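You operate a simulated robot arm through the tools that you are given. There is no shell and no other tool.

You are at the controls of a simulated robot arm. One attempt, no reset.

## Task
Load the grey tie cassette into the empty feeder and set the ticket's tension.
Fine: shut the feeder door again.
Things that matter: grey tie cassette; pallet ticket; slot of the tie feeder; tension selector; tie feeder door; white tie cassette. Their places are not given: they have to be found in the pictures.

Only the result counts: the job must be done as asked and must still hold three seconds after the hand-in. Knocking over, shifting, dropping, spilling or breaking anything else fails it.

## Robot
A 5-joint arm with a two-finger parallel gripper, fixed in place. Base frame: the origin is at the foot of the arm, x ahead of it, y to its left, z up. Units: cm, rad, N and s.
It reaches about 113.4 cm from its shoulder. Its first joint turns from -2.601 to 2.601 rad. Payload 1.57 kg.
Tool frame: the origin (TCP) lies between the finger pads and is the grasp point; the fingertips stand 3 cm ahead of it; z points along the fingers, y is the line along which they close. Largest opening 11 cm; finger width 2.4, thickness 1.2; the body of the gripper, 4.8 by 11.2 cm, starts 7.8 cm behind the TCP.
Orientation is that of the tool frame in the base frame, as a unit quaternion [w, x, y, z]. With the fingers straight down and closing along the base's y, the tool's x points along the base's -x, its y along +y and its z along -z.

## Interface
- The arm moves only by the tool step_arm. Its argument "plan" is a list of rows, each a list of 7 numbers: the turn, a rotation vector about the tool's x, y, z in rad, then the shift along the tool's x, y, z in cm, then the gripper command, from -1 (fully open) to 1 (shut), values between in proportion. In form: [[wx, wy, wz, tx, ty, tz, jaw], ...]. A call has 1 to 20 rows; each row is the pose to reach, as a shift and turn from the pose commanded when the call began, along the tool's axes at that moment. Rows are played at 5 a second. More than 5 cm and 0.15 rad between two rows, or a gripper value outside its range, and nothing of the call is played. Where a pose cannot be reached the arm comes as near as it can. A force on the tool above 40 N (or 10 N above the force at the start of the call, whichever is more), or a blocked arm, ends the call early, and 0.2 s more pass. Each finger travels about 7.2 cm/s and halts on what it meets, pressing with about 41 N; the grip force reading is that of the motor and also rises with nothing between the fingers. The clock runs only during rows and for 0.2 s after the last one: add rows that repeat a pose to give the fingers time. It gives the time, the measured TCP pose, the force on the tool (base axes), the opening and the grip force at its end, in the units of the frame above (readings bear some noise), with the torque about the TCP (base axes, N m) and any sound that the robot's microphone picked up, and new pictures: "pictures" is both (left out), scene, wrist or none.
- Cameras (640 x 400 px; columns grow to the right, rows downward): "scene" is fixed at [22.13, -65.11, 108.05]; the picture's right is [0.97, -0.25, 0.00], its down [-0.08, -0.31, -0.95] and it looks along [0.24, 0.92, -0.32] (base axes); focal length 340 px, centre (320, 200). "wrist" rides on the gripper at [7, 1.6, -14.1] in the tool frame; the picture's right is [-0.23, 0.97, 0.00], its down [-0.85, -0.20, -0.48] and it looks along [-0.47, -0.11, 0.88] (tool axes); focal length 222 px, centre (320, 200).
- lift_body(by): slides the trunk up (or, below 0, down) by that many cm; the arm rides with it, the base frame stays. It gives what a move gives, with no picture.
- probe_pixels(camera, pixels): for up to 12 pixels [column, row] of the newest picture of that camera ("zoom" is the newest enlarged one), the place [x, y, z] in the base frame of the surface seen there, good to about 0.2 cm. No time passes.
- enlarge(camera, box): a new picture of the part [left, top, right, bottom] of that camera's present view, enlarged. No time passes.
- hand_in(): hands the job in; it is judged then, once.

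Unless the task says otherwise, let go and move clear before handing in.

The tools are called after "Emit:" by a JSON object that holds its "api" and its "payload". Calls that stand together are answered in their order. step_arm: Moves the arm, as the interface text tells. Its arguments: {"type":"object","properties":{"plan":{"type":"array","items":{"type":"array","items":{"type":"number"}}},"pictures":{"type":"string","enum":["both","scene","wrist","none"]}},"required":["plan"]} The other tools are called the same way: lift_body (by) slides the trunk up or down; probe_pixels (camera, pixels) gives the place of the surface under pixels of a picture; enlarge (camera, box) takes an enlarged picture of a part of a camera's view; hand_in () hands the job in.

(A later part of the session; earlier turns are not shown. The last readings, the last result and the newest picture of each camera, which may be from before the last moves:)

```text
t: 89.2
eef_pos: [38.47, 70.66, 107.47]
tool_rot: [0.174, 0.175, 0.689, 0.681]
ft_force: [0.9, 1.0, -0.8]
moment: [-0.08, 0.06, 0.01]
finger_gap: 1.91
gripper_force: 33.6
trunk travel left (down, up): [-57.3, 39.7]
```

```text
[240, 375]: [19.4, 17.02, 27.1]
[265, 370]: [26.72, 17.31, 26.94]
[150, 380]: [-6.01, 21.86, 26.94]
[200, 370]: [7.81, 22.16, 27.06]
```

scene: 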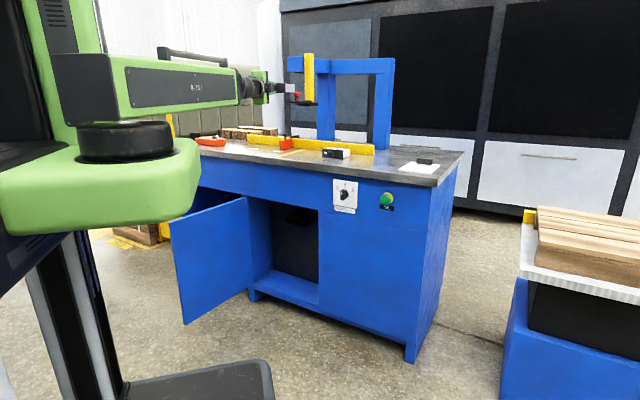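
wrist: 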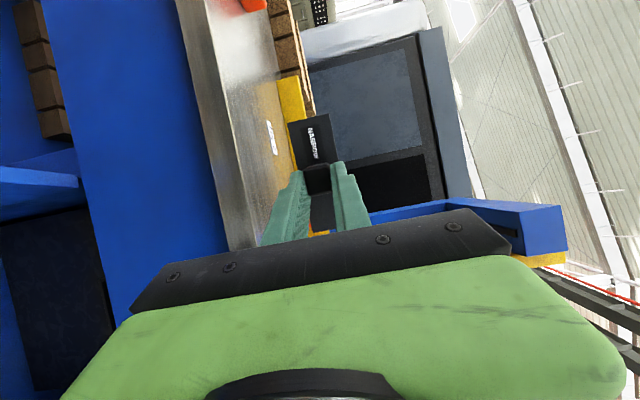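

Now pitch down 50° in free space.

Emit:
{"api": "step_arm", "payload": {"plan": [[0.146, 0, 0, 0, -3.48, -0.25, 1], [0.291, 0, 0, 0, -6.86, -1.0, 1], [0.436, 0, 0, 0, -10.1, -2.24, 1], [0.582, 0, 0, 0, -13.14, -3.93, 1], [0.727, 0, 0, 0, -15.9, -6.04, 1], [0.873, 0, 0, 0, -18.3, -8.54, 1], [0.873, 0, 0, 0, -18.3, -8.54, 1]]}}

Emit:
{"api": "enlarge", "payload": {"camera": "scene", "box": [210, 80, 338, 160]}}

```text
t: 90.8
eef_pos: [34.18, 62.74, 89.3]
tool_rot: [0.083, 0.232, 0.913, 0.324]
ft_force: [-0.4, -0.3, -0.6]
moment: [-0.03, 0.04, -0.01]
finger_gap: 1.94
gripper_force: 33.2
out of reach, approached as far as the arm can: row 1
trunk travel left (down, up): [-57.3, 39.7]
```

scene: 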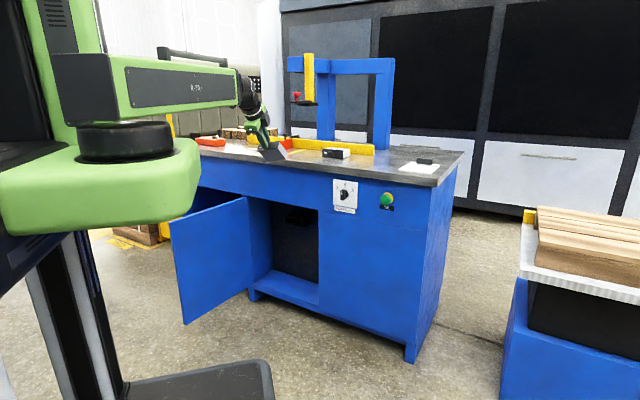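
wrist: 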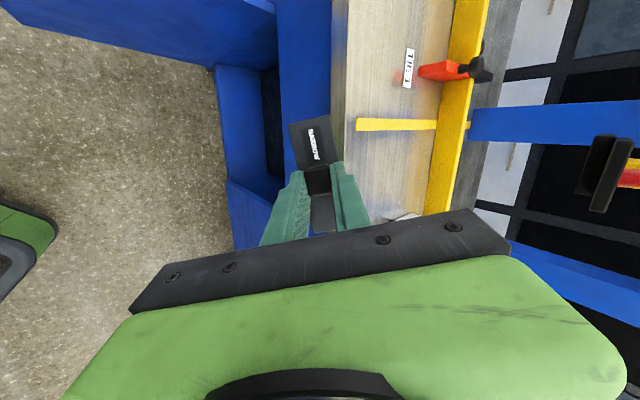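

```text
5.00 times, centred on (274, 120) of scene
```

zoom: 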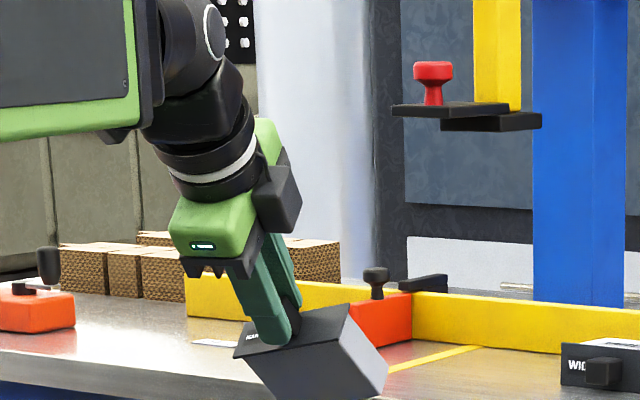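

The cassette nose is at n≈76, clear of the table edge (n=80). I'll lower in stages.

Emit:
{"api": "lift_body", "payload": {"by": -20}}

Emit:
{"api": "step_arm", "payload": {"plan": [[0, 0, 0, 0, 0, 0, 1]]}}

Emit:
{"api": "enlarge", "payload": {"camera": "scene", "box": [200, 110, 360, 210]}}

```text
t: 93.0
eef_pos: [34.24, 62.97, 69.36]
tool_rot: [0.084, 0.231, 0.913, 0.327]
ft_force: [-0.4, -0.3, -1.2]
moment: [-0.04, 0.0, -0.01]
finger_gap: 1.91
gripper_force: 33.7
trunk travel left (down, up): [-37.3, 59.7]
```

```text
t: 93.4
eef_pos: [34.34, 62.86, 69.37]
tool_rot: [0.083, 0.231, 0.913, 0.325]
ft_force: [0.0, 0.2, -1.5]
moment: [-0.06, 0.02, 0.02]
finger_gap: 1.92
gripper_force: 33.3
trunk travel left (down, up): [-37.3, 59.7]
```

scene: 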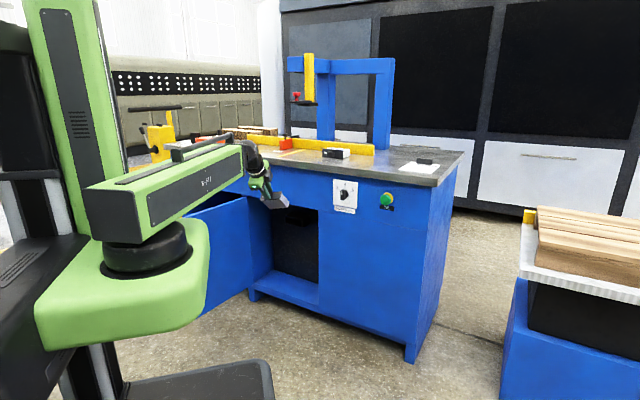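
wrist: 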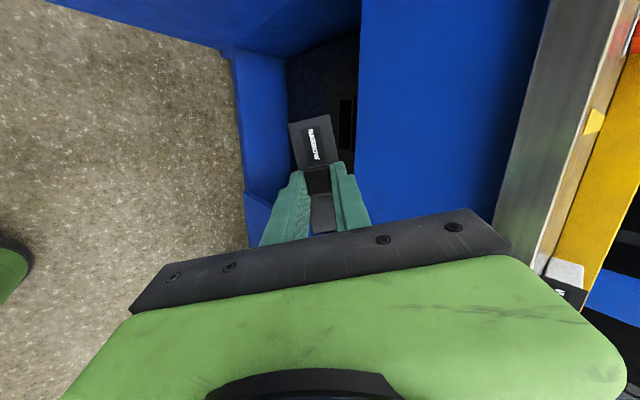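

```text
4.00 times, centred on (280, 160) of scene
```

zoom: 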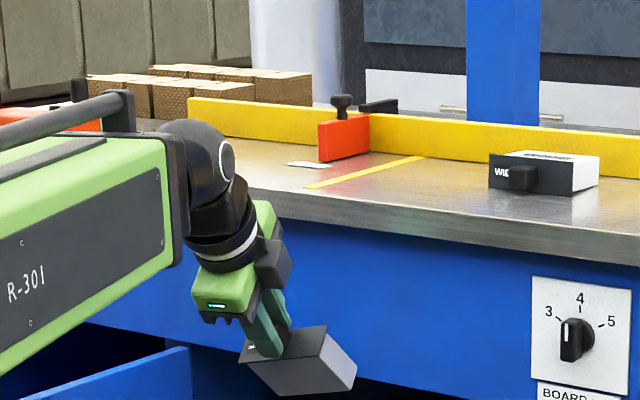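

Clear. Lowering to near the bottom of trunk travel.

Emit:
{"api": "lift_body", "payload": {"by": -37}}

Emit:
{"api": "step_arm", "payload": {"plan": [[0, 0, 0, 0, 0, 0, 1]]}}

```text
t: 96.9
eef_pos: [34.24, 62.88, 32.45]
tool_rot: [0.083, 0.232, 0.913, 0.325]
ft_force: [0.4, 0.0, -1.6]
moment: [-0.02, 0.05, -0.02]
finger_gap: 1.91
gripper_force: 32.6
trunk travel left (down, up): [-0.3, 96.7]
```

```text
t: 97.3
eef_pos: [34.3, 63.05, 32.36]
tool_rot: [0.084, 0.231, 0.913, 0.325]
ft_force: [-1.0, 0.0, -0.9]
moment: [-0.06, 0.04, 0.03]
finger_gap: 1.93
gripper_force: 33.2
trunk travel left (down, up): [-0.3, 96.7]
```

scene: 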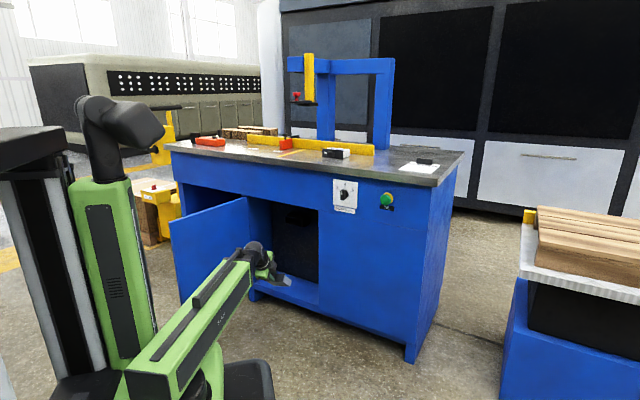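
wrist: 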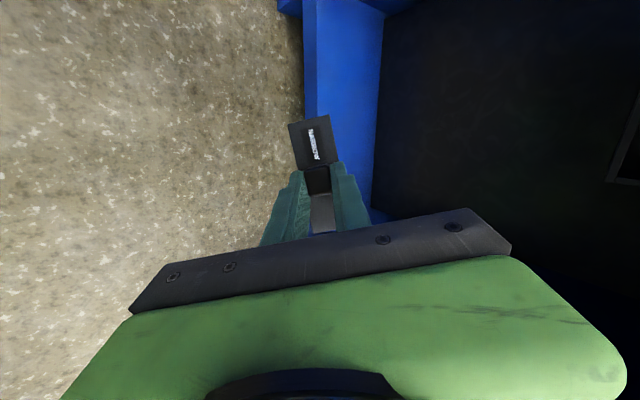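

I'm at boom height 50.7. I'll pitch up with the boom retracted, so the cassette sweeps into the cabinet opening in front of the slot.

Emit:
{"api": "step_arm", "payload": {"plan": [[-0.145, 0, 0, 0, 3.46, -0.25, 1], [-0.29, 0, 0, 0, 6.84, -1.0, 1], [-0.435, 0, 0, 0, 10.07, -2.22, 1], [-0.58, 0, 0, 0, 13.1, -3.9, 1], [-0.665, 0, 0, 0, 14.75, -5.1, 1], [-0.745, 0, 0, 0, 16.2, -6.33, 1], [-0.745, 0, 0, 0, 16.2, -6.33, 1]]}}

Emit:
{"api": "enlarge", "payload": {"camera": "scene", "box": [240, 190, 336, 250]}}

```text
t: 98.9
eef_pos: [38.14, 70.58, 47.44]
tool_rot: [0.162, 0.185, 0.731, 0.637]
ft_force: [0.3, 0.1, -2.1]
moment: [-0.07, 0.08, 0.02]
finger_gap: 1.88
gripper_force: 33.2
trunk travel left (down, up): [-0.3, 96.7]
```

scene: 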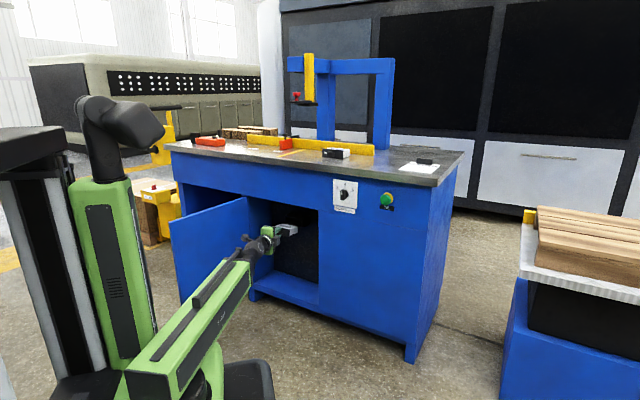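
wrist: 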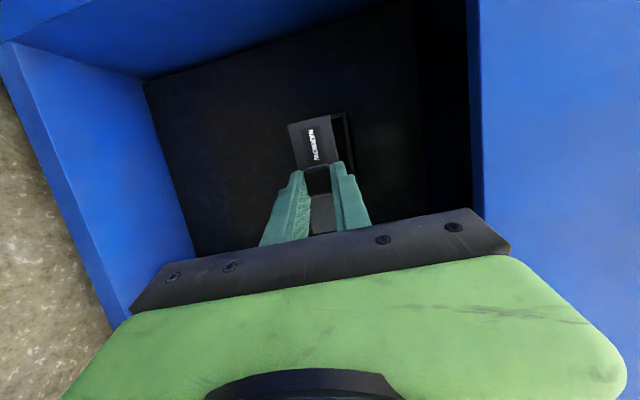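

```text
6.67 times, centred on (288, 220) of scene
```

zoom: 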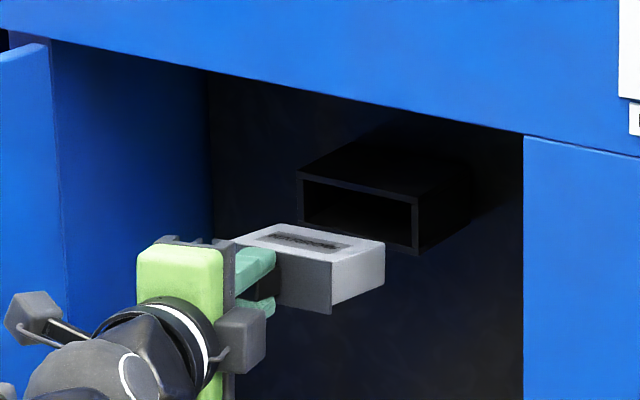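

Great view: the cassette is just in front of the slot. I'll probe cassette corners to get its exact attitude against the slot.

Emit:
{"api": "probe_pixels", "payload": {"camera": "zoom", "pixels": [[384, 244], [383, 283], [334, 264], [331, 312], [275, 224], [240, 238], [360, 262], [310, 228], [345, 250], [300, 285], [285, 290], [320, 258]]}}

Emit:
{"api": "probe_pixels", "payload": {"camera": "zoom", "pixels": [[300, 175], [414, 198], [416, 252], [306, 190], [410, 215], [380, 262], [336, 300], [382, 248], [290, 230], [350, 240]]}}

```text
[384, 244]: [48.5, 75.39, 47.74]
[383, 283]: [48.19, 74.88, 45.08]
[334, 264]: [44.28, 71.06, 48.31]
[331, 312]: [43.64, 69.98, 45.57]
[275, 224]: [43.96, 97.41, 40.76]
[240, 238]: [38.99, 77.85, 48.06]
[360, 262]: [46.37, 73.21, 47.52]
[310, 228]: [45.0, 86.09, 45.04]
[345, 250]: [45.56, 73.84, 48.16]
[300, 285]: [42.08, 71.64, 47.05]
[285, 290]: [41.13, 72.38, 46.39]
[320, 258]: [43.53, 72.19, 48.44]
```

```text
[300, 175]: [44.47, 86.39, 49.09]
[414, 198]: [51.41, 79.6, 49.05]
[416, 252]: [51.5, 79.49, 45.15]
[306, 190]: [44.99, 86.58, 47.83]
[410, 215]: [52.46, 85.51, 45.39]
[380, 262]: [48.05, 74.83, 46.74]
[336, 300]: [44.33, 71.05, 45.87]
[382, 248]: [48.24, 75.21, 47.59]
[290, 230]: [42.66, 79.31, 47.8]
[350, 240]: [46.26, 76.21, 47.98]
```

Cassette yaw is about 46°, pitch about 6° nose-down. It needs 1.5 cm left and 0.8 cm up at the nose. I'll shift and reduce pitch slightly, then re-measure.

Emit:
{"api": "step_arm", "payload": {"plan": [[-0.012, 0.008, 0, 0.55, 0.27, 0.25, 1], [-0.023, 0.016, 0, 1.11, 0.53, 0.5, 1], [-0.023, 0.016, 0, 1.11, 0.53, 0.5, 1]]}}

Emit:
{"api": "enlarge", "payload": {"camera": "scene", "box": [260, 195, 324, 235]}}

```text
t: 99.7
eef_pos: [37.5, 71.52, 47.98]
tool_rot: [0.158, 0.178, 0.726, 0.645]
ft_force: [0.0, -1.1, 0.1]
moment: [-0.08, 0.08, -0.02]
finger_gap: 1.92
gripper_force: 33.6
trunk travel left (down, up): [-0.3, 96.7]
```

scene: 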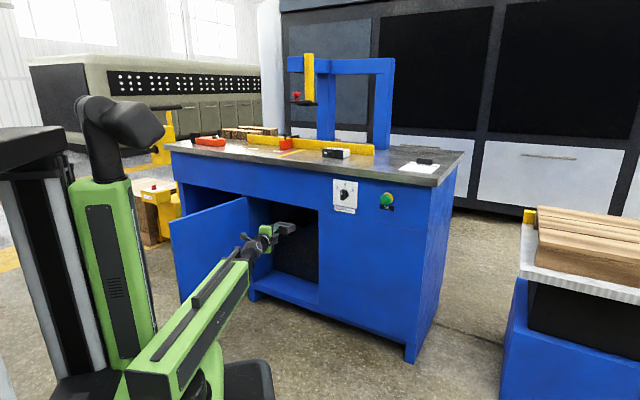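
wrist: 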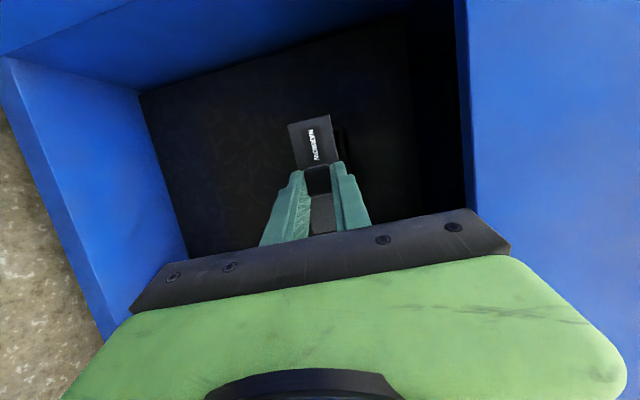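

```text
10.00 times, centred on (292, 215) of scene
```

zoom: 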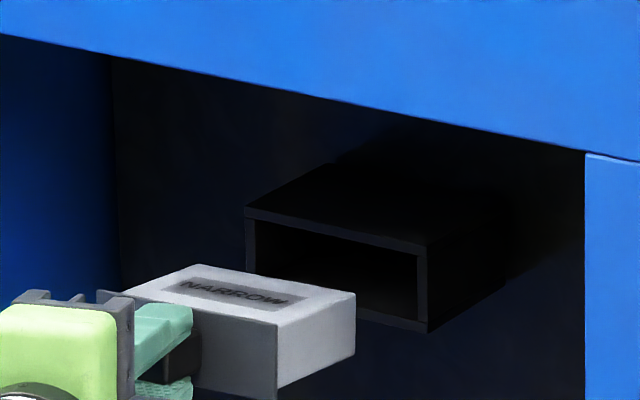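

Emit:
{"api": "probe_pixels", "payload": {"camera": "zoom", "pixels": [[353, 294], [353, 350], [279, 325], [278, 392], [205, 266], [285, 282], [340, 300], [230, 300], [165, 285], [340, 335], [290, 350], [250, 280]]}}

Emit:
{"api": "probe_pixels", "payload": {"camera": "zoom", "pixels": [[351, 298], [208, 269], [300, 287], [270, 280], [347, 345], [285, 325], [320, 295], [180, 285], [260, 310], [325, 310]]}}

```text
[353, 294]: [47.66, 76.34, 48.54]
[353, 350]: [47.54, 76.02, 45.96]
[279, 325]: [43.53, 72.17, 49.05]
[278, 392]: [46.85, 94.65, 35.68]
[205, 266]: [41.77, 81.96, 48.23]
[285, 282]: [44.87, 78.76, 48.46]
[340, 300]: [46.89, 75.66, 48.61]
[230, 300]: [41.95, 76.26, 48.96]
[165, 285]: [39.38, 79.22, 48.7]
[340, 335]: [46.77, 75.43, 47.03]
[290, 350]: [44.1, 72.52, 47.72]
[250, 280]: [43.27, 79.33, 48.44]
```

```text
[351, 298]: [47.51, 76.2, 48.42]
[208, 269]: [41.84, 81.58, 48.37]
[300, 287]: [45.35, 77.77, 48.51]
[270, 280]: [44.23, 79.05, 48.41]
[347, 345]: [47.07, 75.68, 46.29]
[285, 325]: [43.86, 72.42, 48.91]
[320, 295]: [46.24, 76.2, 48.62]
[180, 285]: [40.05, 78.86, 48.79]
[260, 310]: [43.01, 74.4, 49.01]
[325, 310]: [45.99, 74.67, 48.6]
```

The nose is centred (s −28.4…−20.3, z 45.5–48.5) against the slot (s −29.4…−20.1, z 45.4–48.7). I'll advance about 6 cm along the slot axis so the nose enters by 1 cm.

Emit:
{"api": "step_arm", "payload": {"plan": [[0, -0.003, 0, -0.28, 0.11, 0.96, 1], [0, -0.007, 0, -0.53, 0.22, 1.93, 1], [0, -0.01, 0, -0.78, 0.33, 2.9, 1], [0, -0.013, 0, -1.02, 0.44, 3.86, 1], [0, -0.016, 0, -1.25, 0.55, 4.82, 1], [0, -0.02, 0, -1.48, 0.66, 5.79, 1]]}}

Emit:
{"api": "enlarge", "payload": {"camera": "scene", "box": [260, 195, 324, 235]}}

```text
t: 101.1
eef_pos: [41.74, 76.04, 48.09]
tool_rot: [0.165, 0.185, 0.725, 0.643]
ft_force: [-2.1, 0.6, 4.0]
moment: [0.47, -0.02, 0.23]
finger_gap: 1.95
gripper_force: 33.3
trunk travel left (down, up): [-0.3, 96.7]
```

scene: 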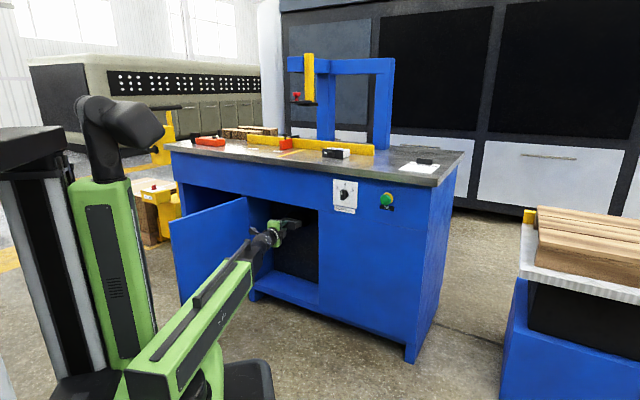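
wrist: 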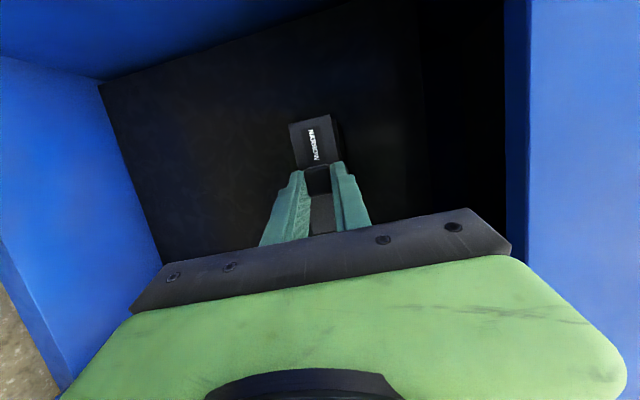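

```text
10.00 times, centred on (292, 215) of scene
```

zoom: 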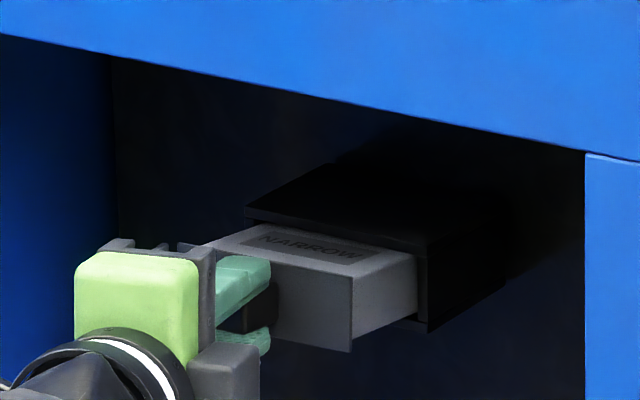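

The nose has entered the slot with only 4 N contact. I'll continue in slowly, letting the rear settle slightly.

Emit:
{"api": "step_arm", "payload": {"plan": [[0.003, -0.003, 0, -0.22, 0.03, 0.84, 1], [0.005, -0.005, 0, -0.44, 0.07, 1.69, 1], [0.008, -0.007, 0, -0.66, 0.1, 2.53, 1]]}}

Emit:
{"api": "enlarge", "payload": {"camera": "scene", "box": [260, 195, 324, 235]}}

```text
t: 101.9
eef_pos: [43.49, 78.03, 47.89]
tool_rot: [0.168, 0.188, 0.726, 0.639]
ft_force: [-3.0, -3.2, 5.6]
moment: [1.11, 0.05, 0.04]
finger_gap: 1.99
gripper_force: 34.2
trunk travel left (down, up): [-0.3, 96.7]
```

scene: 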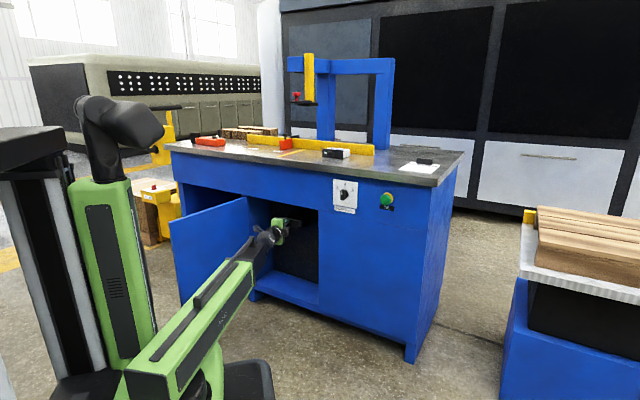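
wrist: 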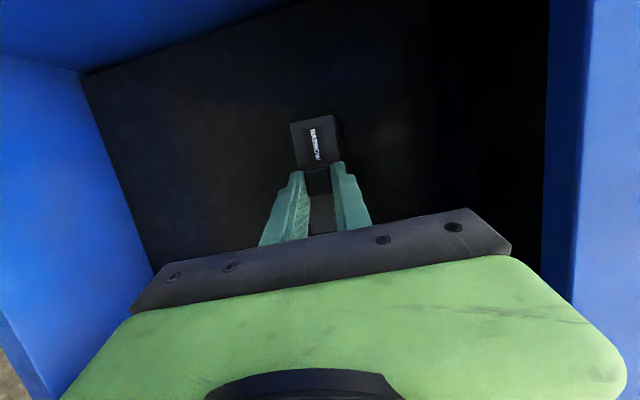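

```text
10.00 times, centred on (292, 215) of scene
```

zoom: 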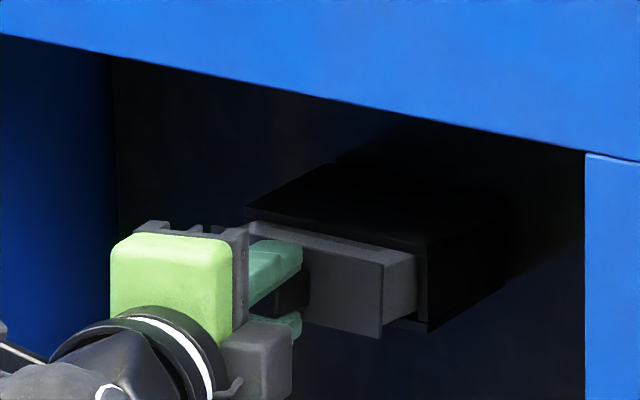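

About 3.5 cm in with small forces. I'll continue to seat it.

Emit:
{"api": "step_arm", "payload": {"plan": [[0.003, -0.003, 0, -0.22, 0.03, 0.84, 1], [0.005, -0.005, 0, -0.44, 0.07, 1.69, 1], [0.008, -0.007, 0, -0.66, 0.1, 2.53, 1], [0.008, -0.007, 0, -0.66, 0.1, 2.53, 1]]}}

Emit:
{"api": "enlarge", "payload": {"camera": "scene", "box": [260, 195, 324, 235]}}

```text
t: 102.9
eef_pos: [45.24, 79.86, 47.61]
tool_rot: [0.169, 0.191, 0.728, 0.636]
ft_force: [-7.2, -8.6, -8.3]
moment: [0.81, 0.01, 0.01]
finger_gap: 2.08
gripper_force: 34.6
trunk travel left (down, up): [-0.3, 96.7]
```

scene: 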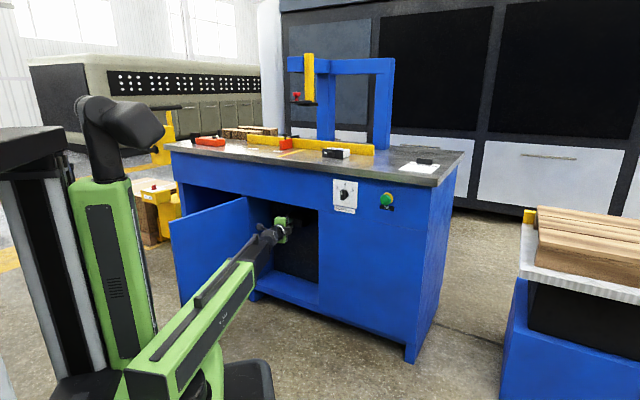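
wrist: 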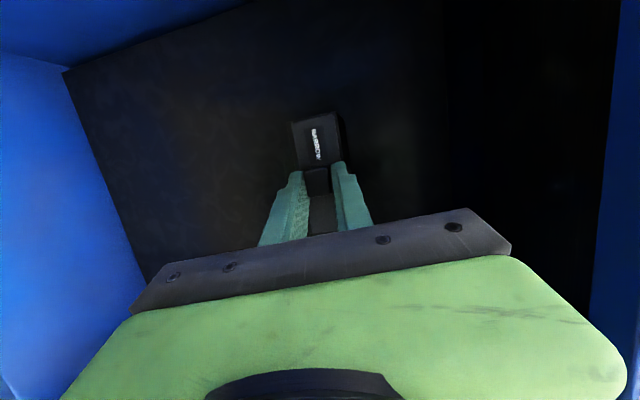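

```text
10.00 times, centred on (292, 215) of scene
```

zoom: 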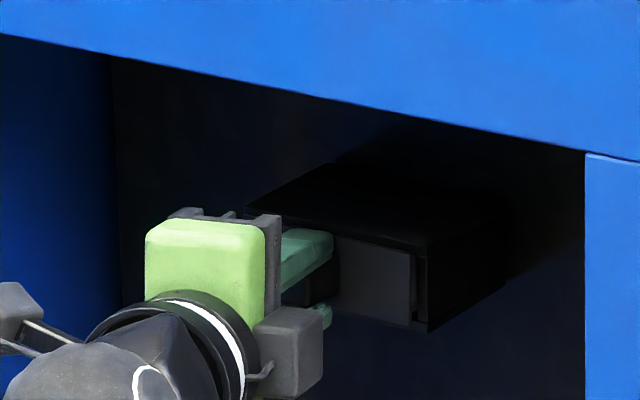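

Almost flush; the plate's edge (zoom 412,315) is just short of the slot frame. I'll push about 0.8 cm further.

Emit:
{"api": "step_arm", "payload": {"plan": [[0.003, 0, 0, -0.08, -0.07, 0.3, 1], [0.006, 0, 0, -0.16, -0.07, 0.58, 1], [0.006, 0, 0, -0.22, -0.06, 0.8, 1], [0.006, 0, 0, -0.22, -0.06, 0.8, 1]]}}

Emit:
{"api": "enlarge", "payload": {"camera": "scene", "box": [280, 202, 320, 227]}}

```text
t: 103.6
eef_pos: [45.66, 80.19, 47.29]
tool_rot: [0.168, 0.192, 0.732, 0.632]
ft_force: [-1.5, 1.4, -9.1]
moment: [0.7, -0.24, 0.17]
finger_gap: 2.25
gripper_force: 34.9
trunk travel left (down, up): [-0.3, 96.7]
stopped in row 3: the force on the tool passed its limit at 46 N (the readings are from after the stop); the commanded pose is now the measured one
```

scene: 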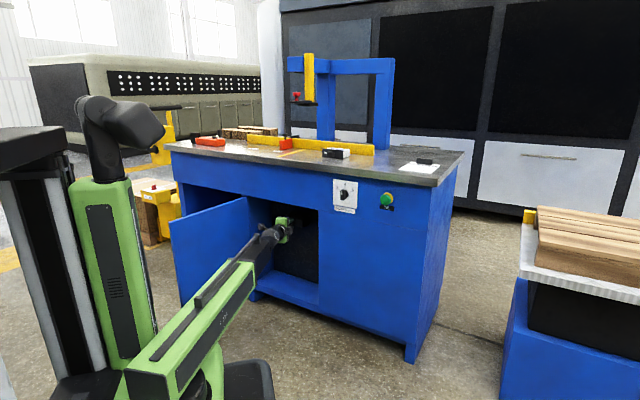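
wrist: 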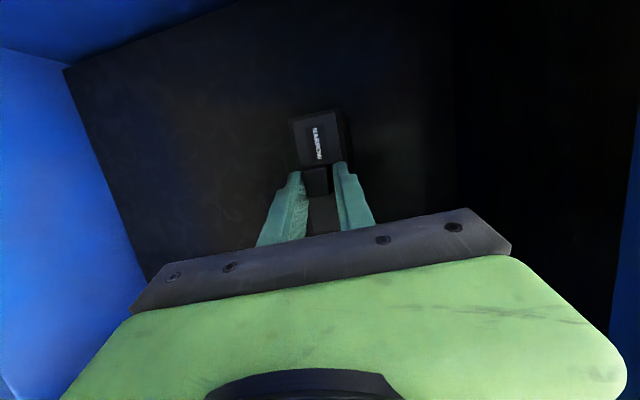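

```text
16.00 times, centred on (300, 214) of scene
```

zoom: 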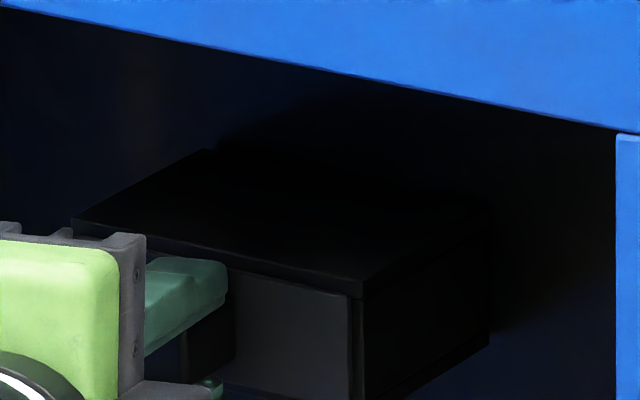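

The push stopped at 46 N, so the plate appears seated. I'll probe the plate against the slot front.

Emit:
{"api": "probe_pixels", "payload": {"camera": "zoom", "pixels": [[300, 320], [340, 340], [270, 300], [358, 320], [357, 290], [345, 300], [320, 290], [240, 262], [200, 350], [330, 380]]}}

```text
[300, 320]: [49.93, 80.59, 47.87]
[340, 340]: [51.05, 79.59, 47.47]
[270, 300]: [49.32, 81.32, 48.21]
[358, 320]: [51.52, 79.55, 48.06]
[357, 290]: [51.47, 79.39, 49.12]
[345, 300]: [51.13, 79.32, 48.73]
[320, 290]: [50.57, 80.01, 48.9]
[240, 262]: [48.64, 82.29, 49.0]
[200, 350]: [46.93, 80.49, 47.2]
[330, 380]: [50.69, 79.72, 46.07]
```

The plate is at n≈92.35 against the frame at 92.6, so it's seated. I'll open the fingers and back off.

Emit:
{"api": "step_arm", "payload": {"plan": [[0, 0, 0, 0, 0, 0, 0.5], [0, 0, 0, 0, 0, 0, 0.2], [0, 0, 0, 0, 0, 0, 0.1], [0, 0, 0, 0, 0, -1.5, 0.1], [0, 0, 0, 0, 0, -3, 0.1], [0, 0, 0, 0, 0, -4.5, 0.1], [0, 0, 0, 0, 0, -6, 0.1]]}}

Emit:
{"api": "enlarge", "payload": {"camera": "scene", "box": [280, 202, 320, 227]}}

Emit:
{"api": "enlarge", "payload": {"camera": "wrist", "box": [240, 80, 400, 180]}}

```text
t: 105.2
eef_pos: [42.67, 74.78, 47.39]
tool_rot: [0.169, 0.193, 0.731, 0.632]
ft_force: [-0.2, 0.9, -0.1]
moment: [0.02, -0.04, 0.0]
finger_gap: 4.94
gripper_force: 0.1
out of reach, approached as far as the arm can: row 6, 7
trunk travel left (down, up): [-0.3, 96.7]
```

scene: 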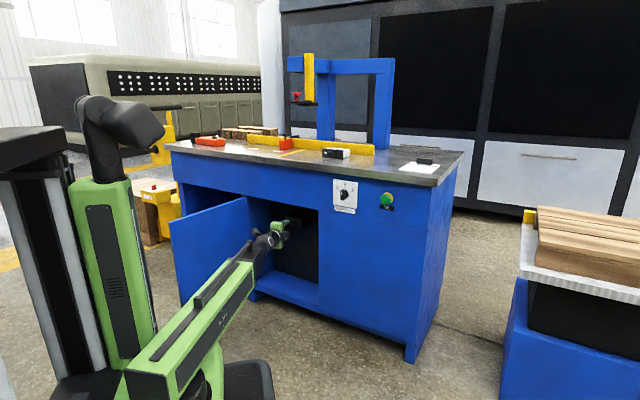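
wrist: 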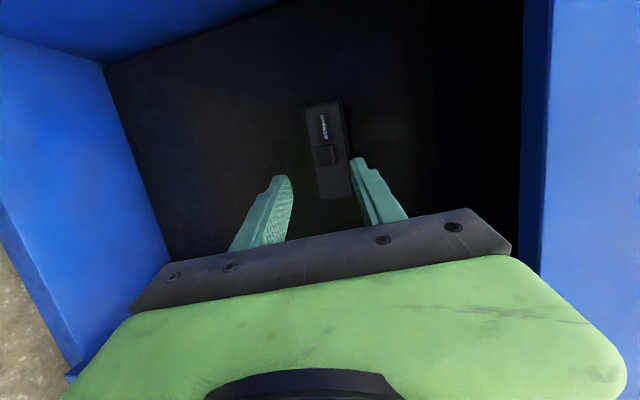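

```text
16.00 times, centred on (300, 214) of scene
```

zoom: 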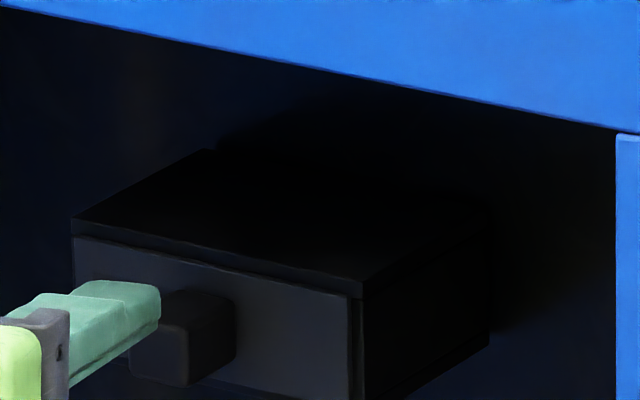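

```text
4.00 times, centred on (320, 130) of wrist
```

zoom: 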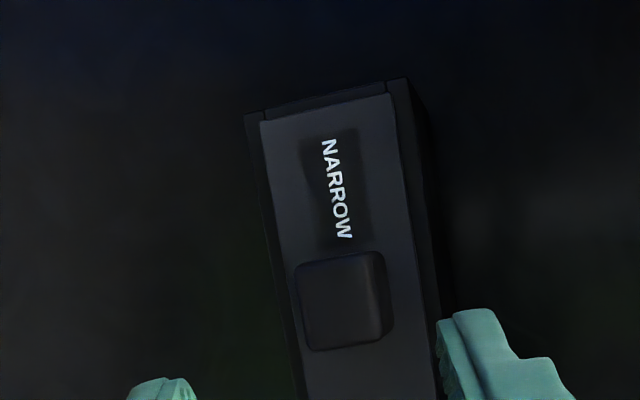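

The cassette stays in the slot, square and level. I'll check flushness at both ends of the plate.

Emit:
{"api": "probe_pixels", "payload": {"camera": "zoom", "pixels": [[270, 130], [390, 110], [285, 220], [405, 180], [275, 190], [310, 300], [410, 240], [335, 330], [425, 300], [255, 115], [395, 90]]}}

```text
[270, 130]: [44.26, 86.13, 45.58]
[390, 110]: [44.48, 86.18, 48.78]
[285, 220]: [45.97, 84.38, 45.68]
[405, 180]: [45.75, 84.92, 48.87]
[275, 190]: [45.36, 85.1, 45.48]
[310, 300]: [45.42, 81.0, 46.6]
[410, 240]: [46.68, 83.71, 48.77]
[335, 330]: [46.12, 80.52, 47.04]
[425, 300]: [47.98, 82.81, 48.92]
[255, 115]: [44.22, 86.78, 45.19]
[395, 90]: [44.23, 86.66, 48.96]
```

The plate is seated within about 0.1 cm (bottom edge marginally out). I'll close the fingers and give the knob a gentle push to make sure it is home.

Emit:
{"api": "step_arm", "payload": {"plan": [[0, 0, 0, 0, 0, 0, 0.6], [0, 0, 0, 0, 0, 0, 1], [0, 0, 0, 0, 0, 0, 1], [0, 0, 0, 0, 0, 0, 1], [0, 0, 0, 0.1, 0.16, 1.3, 1], [0, 0, 0, 0.2, 0.35, 2.6, 1], [0, 0, 0, 0.27, 0.46, 3.5, 1], [0, 0, 0, 0.22, 0.5, 3.8, 1], [0, 0, 0, 0.17, 0.54, 4.1, 1], [0, 0, 0, 0.12, 0.57, 4.35, 1]]}}

Emit:
{"api": "enlarge", "payload": {"camera": "scene", "box": [280, 202, 320, 227]}}

```text
t: 106.9
eef_pos: [44.13, 77.91, 47.34]
tool_rot: [0.169, 0.193, 0.732, 0.632]
ft_force: [-7.7, -14.3, 2.5]
moment: [0.13, -0.13, -0.13]
finger_gap: 0.01
gripper_force: 21.8
trunk travel left (down, up): [-0.3, 96.7]
stopped in row 8: the force on the tool passed its limit at 50 N (the readings are from after the stop); the commanded pose is now the measured one
```

scene: 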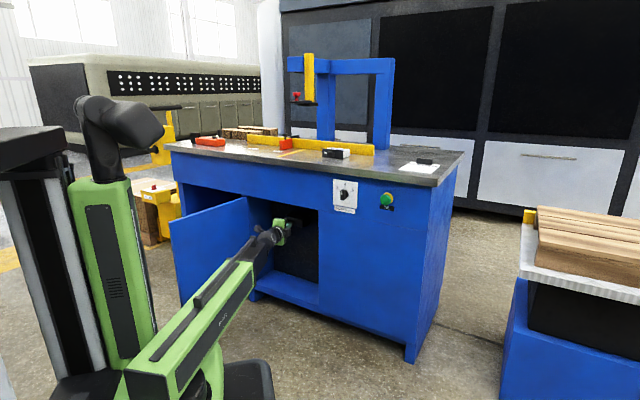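
wrist: 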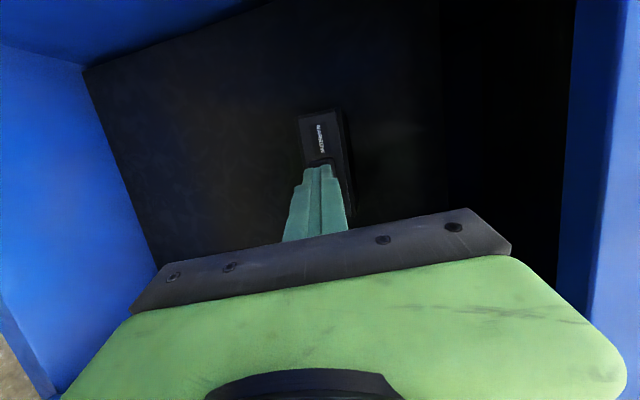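

```text
16.00 times, centred on (300, 214) of scene
```

zoom: 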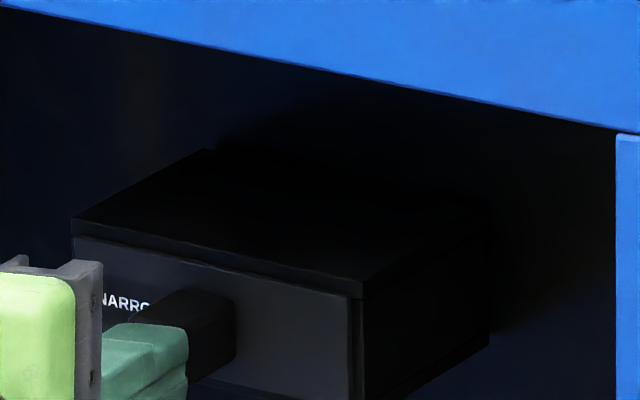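

The knob push reached 50 N with no motion, so the cassette is fully home. I'll retract out of the cabinet and pitch the tool down in front of it.

Emit:
{"api": "step_arm", "payload": {"plan": [[0, 0, 0, 0, -0.4, -2.9, 1], [0, 0, 0, 0, -0.84, -5.8, 1], [0, 0, 0, 0, -1.26, -8.75, 1], [0.147, 0, 0, 0, -4.82, -9.0, 1], [0.292, 0, 0, 0, -8.18, -9.77, 1], [0.437, 0, 0, 0, -11.42, -10.99, 1], [0.582, 0, 0, 0, -14.45, -12.67, 1], [0.727, 0, 0, 0, -17.23, -14.8, 1], [0.867, 0, 0, 0, -19.53, -17.2, 1]]}}

Emit:
{"api": "enlarge", "payload": {"camera": "scene", "box": [240, 190, 336, 250]}}

```text
t: 108.9
eef_pos: [34.43, 60.57, 30.55]
tool_rot: [0.071, 0.247, 0.929, 0.265]
ft_force: [0.5, -0.5, 0.5]
moment: [0.02, 0.02, -0.02]
finger_gap: 0.0
gripper_force: 21.3
out of reach, approached as far as the arm can: row 8
trunk travel left (down, up): [-0.3, 96.7]
```

scene: 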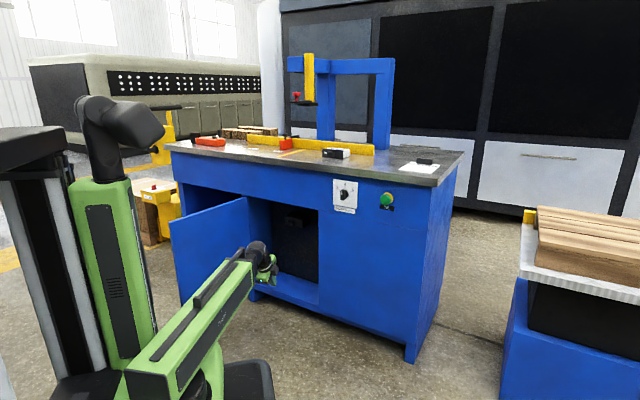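
wrist: 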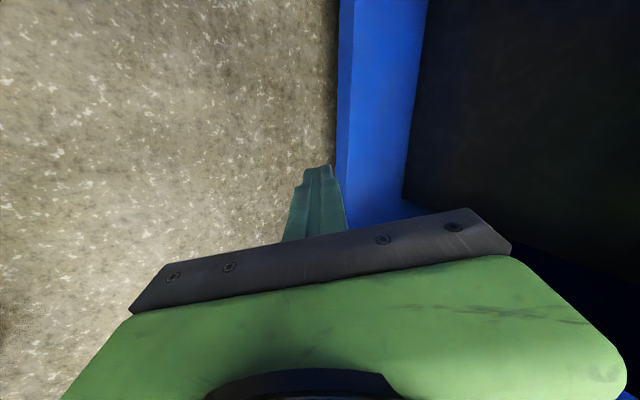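

```text
6.67 times, centred on (288, 220) of scene
```

zoom: 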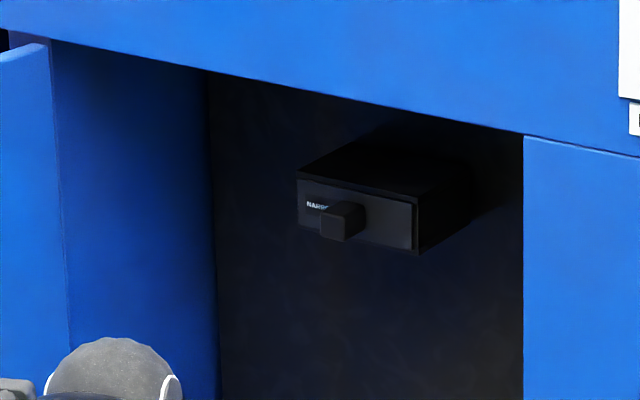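

The cassette is loaded flush in the slot. Next is the selector: I'll raise the trunk and swing toward it for a close look.

Emit:
{"api": "lift_body", "payload": {"by": 32}}

Emit:
{"api": "enlarge", "payload": {"camera": "scene", "box": [324, 174, 364, 218]}}

```text
t: 112.0
eef_pos: [34.38, 60.62, 62.58]
tool_rot: [0.072, 0.246, 0.929, 0.265]
ft_force: [0.0, 0.3, 0.3]
moment: [0.0, 0.01, -0.02]
finger_gap: 0.0
gripper_force: 21.6
trunk travel left (down, up): [-32.3, 64.7]
```

```text
9.09 times, centred on (344, 196) of scene
```

zoom: 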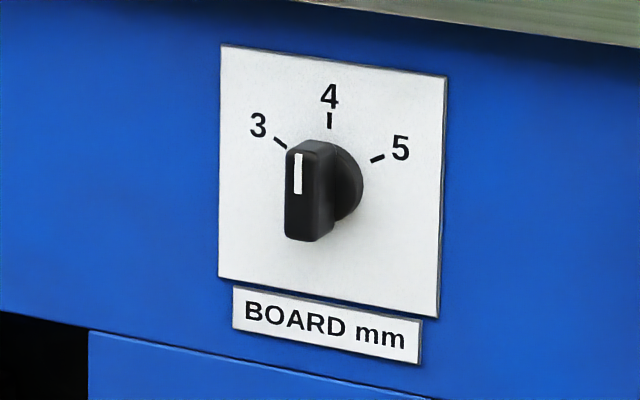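

The pointer bar is vertical, so it is currently at 4; it must turn clockwise to 5. I'll probe the knob geometry.

Emit:
{"api": "probe_pixels", "payload": {"camera": "zoom", "pixels": [[292, 152], [312, 152], [290, 232], [312, 236], [300, 195], [330, 150], [332, 215], [350, 190], [355, 175], [330, 122], [376, 160], [281, 143]]}}

Emit:
{"api": "probe_pixels", "payload": {"camera": "zoom", "pixels": [[225, 60], [440, 90], [225, 270], [430, 305], [325, 180], [320, 230], [342, 215], [358, 195], [306, 148], [240, 20], [380, 10], [320, 30]]}}

```text
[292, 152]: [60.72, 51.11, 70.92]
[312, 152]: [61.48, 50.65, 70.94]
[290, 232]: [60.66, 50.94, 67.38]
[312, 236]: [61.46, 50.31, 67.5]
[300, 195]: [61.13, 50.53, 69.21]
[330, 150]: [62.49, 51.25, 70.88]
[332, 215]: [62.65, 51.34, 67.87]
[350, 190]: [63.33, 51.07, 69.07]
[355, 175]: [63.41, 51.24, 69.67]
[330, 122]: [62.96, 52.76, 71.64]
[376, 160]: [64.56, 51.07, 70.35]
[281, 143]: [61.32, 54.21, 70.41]
```

```text
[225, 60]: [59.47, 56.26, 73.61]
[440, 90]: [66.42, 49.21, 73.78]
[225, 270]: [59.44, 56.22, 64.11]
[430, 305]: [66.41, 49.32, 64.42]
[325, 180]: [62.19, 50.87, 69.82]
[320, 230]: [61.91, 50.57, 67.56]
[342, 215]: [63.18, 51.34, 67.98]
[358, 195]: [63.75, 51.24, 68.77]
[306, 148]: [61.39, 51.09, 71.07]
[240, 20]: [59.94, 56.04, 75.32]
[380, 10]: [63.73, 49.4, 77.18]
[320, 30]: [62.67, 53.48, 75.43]
```

Knob axis is at s=7.25, z=69.25; the bar spans n 79.0–80.7 and the 5 mark is about 62° clockwise. I'll push the top of the bar to the right with closed fingertips, so first I'll reorient the tool.

Emit:
{"api": "lift_body", "payload": {"by": 7.5}}

Emit:
{"api": "step_arm", "payload": {"plan": [[0, 0, -0.143, 0, 0, 0, 1], [0, 0, -0.286, 0, 0, 0, 1], [0, 0, -0.428, 0, 0, 0, 1], [0, 0, -0.571, 0, 0, 0, 1], [0, 0, -0.714, 0, 0, 0, 1], [0, 0, -0.857, 0, 0, 0, 1], [0, 0, -1.0, 0, 0, 0, 1], [0, 0, -1.142, 0, 0, 0, 1], [0, 0, -1.285, 0, 0, 0, 1], [0, 0, -1.428, 0, 0, 0, 1], [0, 0, -1.571, 0, 0, 0, 1]], "pictures": "none"}}

```text
t: 113.2
eef_pos: [34.43, 60.67, 70.19]
tool_rot: [0.072, 0.246, 0.93, 0.265]
ft_force: [0.1, 0.7, 0.2]
moment: [-0.02, -0.02, -0.02]
finger_gap: 0.0
gripper_force: 21.9
trunk travel left (down, up): [-39.8, 57.2]
```

```text
t: 115.6
eef_pos: [34.39, 60.67, 70.22]
tool_rot: [0.239, -0.485, 0.83, 0.137]
ft_force: [0.4, 0.3, 0.0]
moment: [0.0, -0.02, 0.01]
finger_gap: 0.0
gripper_force: 20.9
trunk travel left (down, up): [-39.8, 57.2]
```

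Now swing to azimuth 41° with 45° pitch, just in front of the selector.

Emit:
{"api": "step_arm", "payload": {"plan": [[0.034, -0.038, 0.043, -0.32, -4.03, -0.45, 1], [0.068, -0.076, 0.085, -0.64, -8.05, -0.89, 1], [0.102, -0.114, 0.128, -0.95, -12.08, -1.34, 1], [0.136, -0.151, 0.171, -1.27, -16.1, -1.79, 1], [0.17, -0.189, 0.213, -1.59, -20.13, -2.23, 1], [0.204, -0.227, 0.256, -1.91, -24.15, -2.68, 1], [0.204, -0.227, 0.256, -1.91, -24.15, -2.68, 1]]}}

Emit:
{"api": "enlarge", "payload": {"camera": "scene", "box": [304, 150, 384, 220]}}

```text
t: 117.2
eef_pos: [55.28, 49.22, 73.49]
tool_rot: [0.359, -0.328, 0.863, 0.134]
ft_force: [-0.2, -0.5, -0.1]
moment: [0.0, 0.01, 0.01]
finger_gap: 0.0
gripper_force: 21.8
trunk travel left (down, up): [-39.8, 57.2]
```

scene: 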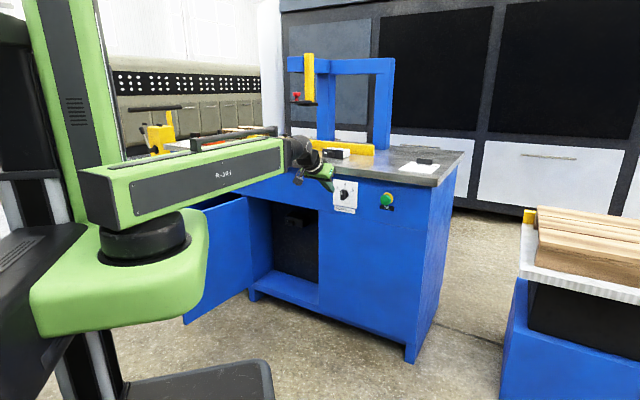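
wrist: 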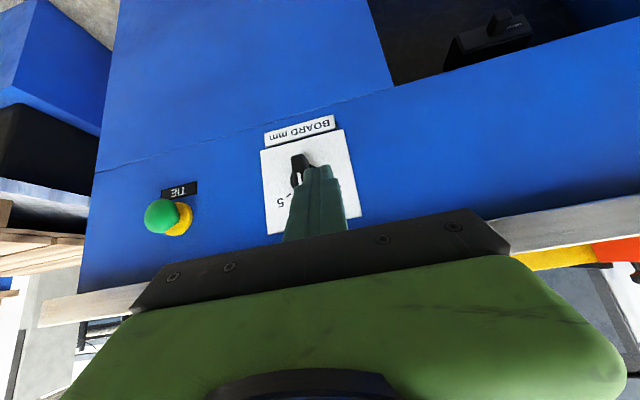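

```text
5.71 times, centred on (344, 185) of scene
```

zoom: 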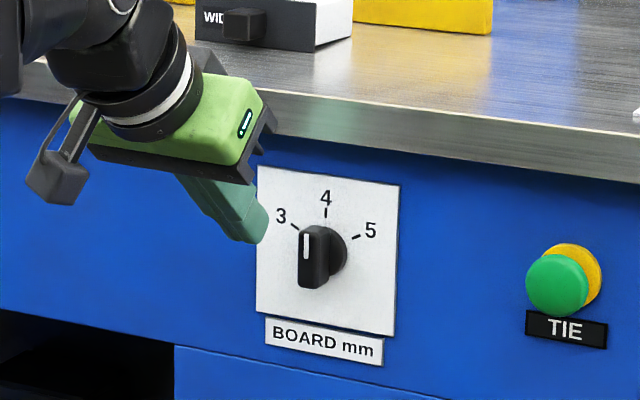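

Fingertips are left of and in front of the bar. I'll advance to sit beside its upper end.

Emit:
{"api": "step_arm", "payload": {"plan": [[0, 0, 0, -1.0, -0.14, 1.0, 1], [0, 0, 0, -2.04, -0.3, 2.05, 1], [0, 0, 0, -3.06, -0.44, 3.07, 1], [0, 0, 0, -3.06, -0.44, 3.07, 1]]}}

Emit:
{"api": "enlarge", "payload": {"camera": "scene", "box": [320, 170, 368, 212]}}

Emit:
{"api": "enlarge", "payload": {"camera": "wrist", "box": [240, 110, 400, 240]}}

```text
t: 118.2
eef_pos: [58.87, 51.69, 73.49]
tool_rot: [0.358, -0.329, 0.863, 0.135]
ft_force: [-0.1, 1.1, 0.0]
moment: [0.03, 0.0, 0.05]
finger_gap: 0.0
gripper_force: 21.6
trunk travel left (down, up): [-39.8, 57.2]
```

scene: 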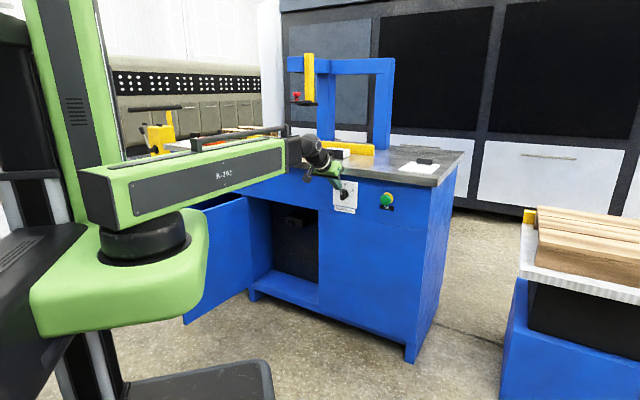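
wrist: 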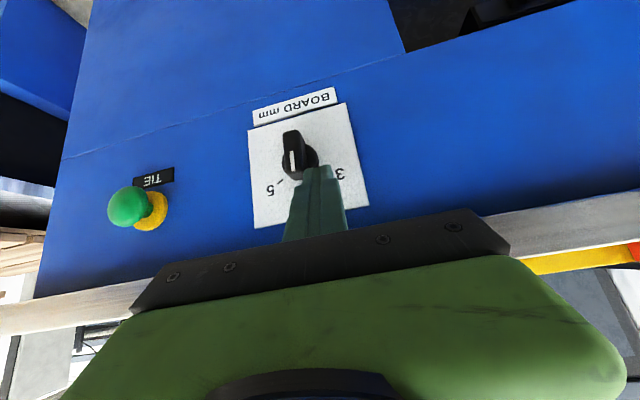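

```text
9.52 times, centred on (344, 191) of scene
```

zoom: 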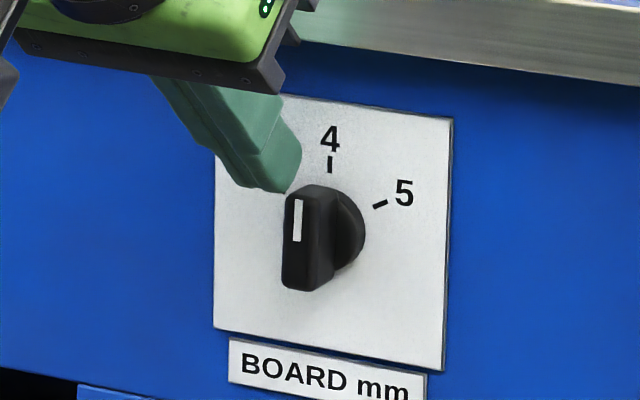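

```text
3.08 times, centred on (320, 175) of wrist
```

zoom: 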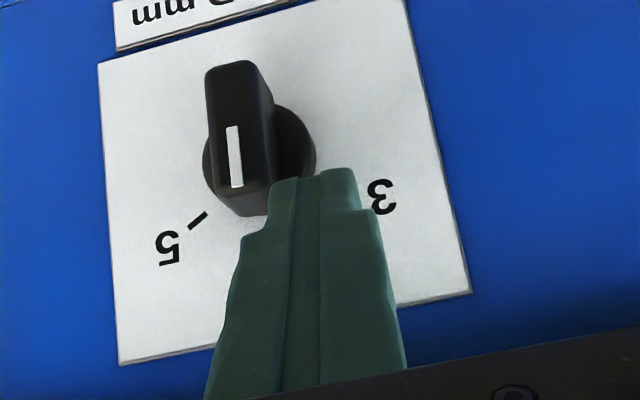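

The fingertip sits just at the bar's top-left. I'll probe the fingertip's lowest point against the bar top.

Emit:
{"api": "enlarge", "payload": {"camera": "scene", "box": [328, 176, 360, 204]}}

Emit:
{"api": "probe_pixels", "payload": {"camera": "zoom", "pixels": [[180, 170], [195, 150], [150, 160], [210, 120], [190, 165], [225, 190], [205, 250], [250, 180], [165, 130]]}}

```text
14.29 times, centred on (344, 190) of scene
```

zoom: 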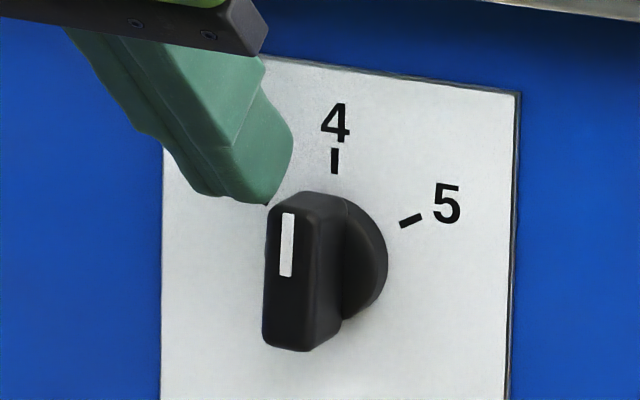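

```text
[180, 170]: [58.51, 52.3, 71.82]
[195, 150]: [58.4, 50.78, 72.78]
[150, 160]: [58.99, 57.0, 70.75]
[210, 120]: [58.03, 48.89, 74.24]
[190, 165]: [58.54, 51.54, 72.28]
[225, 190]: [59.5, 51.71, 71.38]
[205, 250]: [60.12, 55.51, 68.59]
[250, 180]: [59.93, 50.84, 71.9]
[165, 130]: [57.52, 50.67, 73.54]
```

The finger's low corner is around z 71, slightly high. I'll lower 0.9 cm and then push right in small steps.

Emit:
{"api": "lift_body", "payload": {"by": -0.9}}

Emit:
{"api": "step_arm", "payload": {"plan": [[0, 0, 0, 0.16, -0.2, -0.16, 1], [0, 0, 0, 0.16, -0.45, -0.15, 1], [0, 0, 0, 0.15, -0.7, -0.14, 1], [0, 0, 0, 0.14, -0.95, -0.13, 1], [0, 0, 0, 0.13, -1.2, -0.12, 1]]}}

Emit:
{"api": "enlarge", "payload": {"camera": "scene", "box": [328, 176, 360, 204]}}

```text
t: 118.7
eef_pos: [59.01, 51.75, 72.53]
tool_rot: [0.358, -0.329, 0.863, 0.135]
ft_force: [-1.0, 0.9, -1.5]
moment: [-0.01, 0.04, 0.03]
finger_gap: 0.0
gripper_force: 21.4
trunk travel left (down, up): [-38.9, 58.1]
```

```text
t: 119.9
eef_pos: [59.25, 50.86, 72.82]
tool_rot: [0.362, -0.328, 0.862, 0.136]
ft_force: [-6.2, 22.1, 28.2]
moment: [0.68, -0.26, 0.37]
finger_gap: 0.0
gripper_force: 21.3
trunk travel left (down, up): [-38.9, 58.1]
```

scene: 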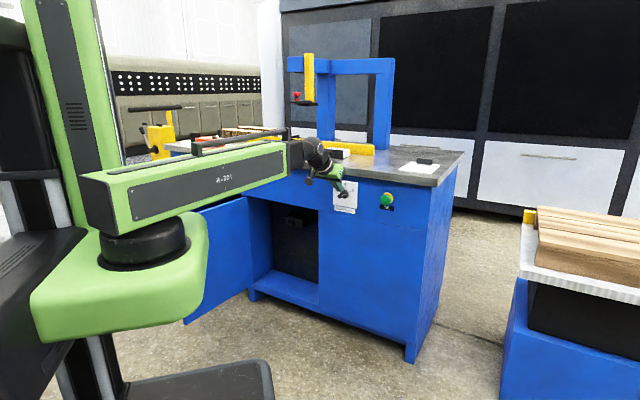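
wrist: 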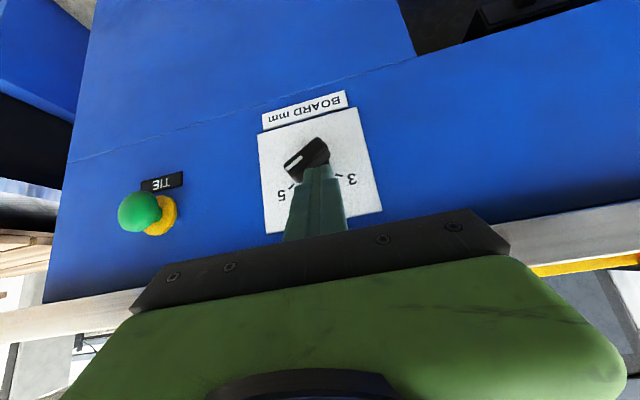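

```text
14.29 times, centred on (344, 190) of scene
```

zoom: 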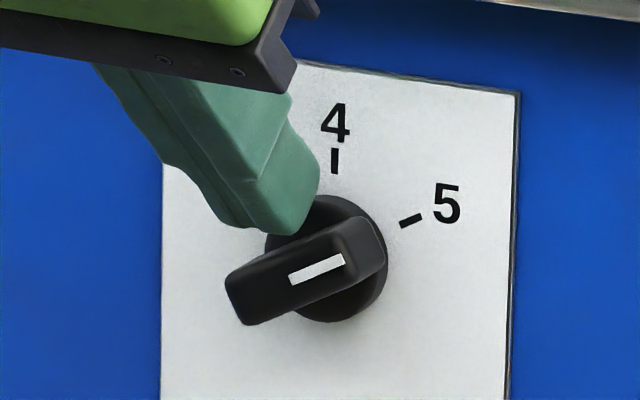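

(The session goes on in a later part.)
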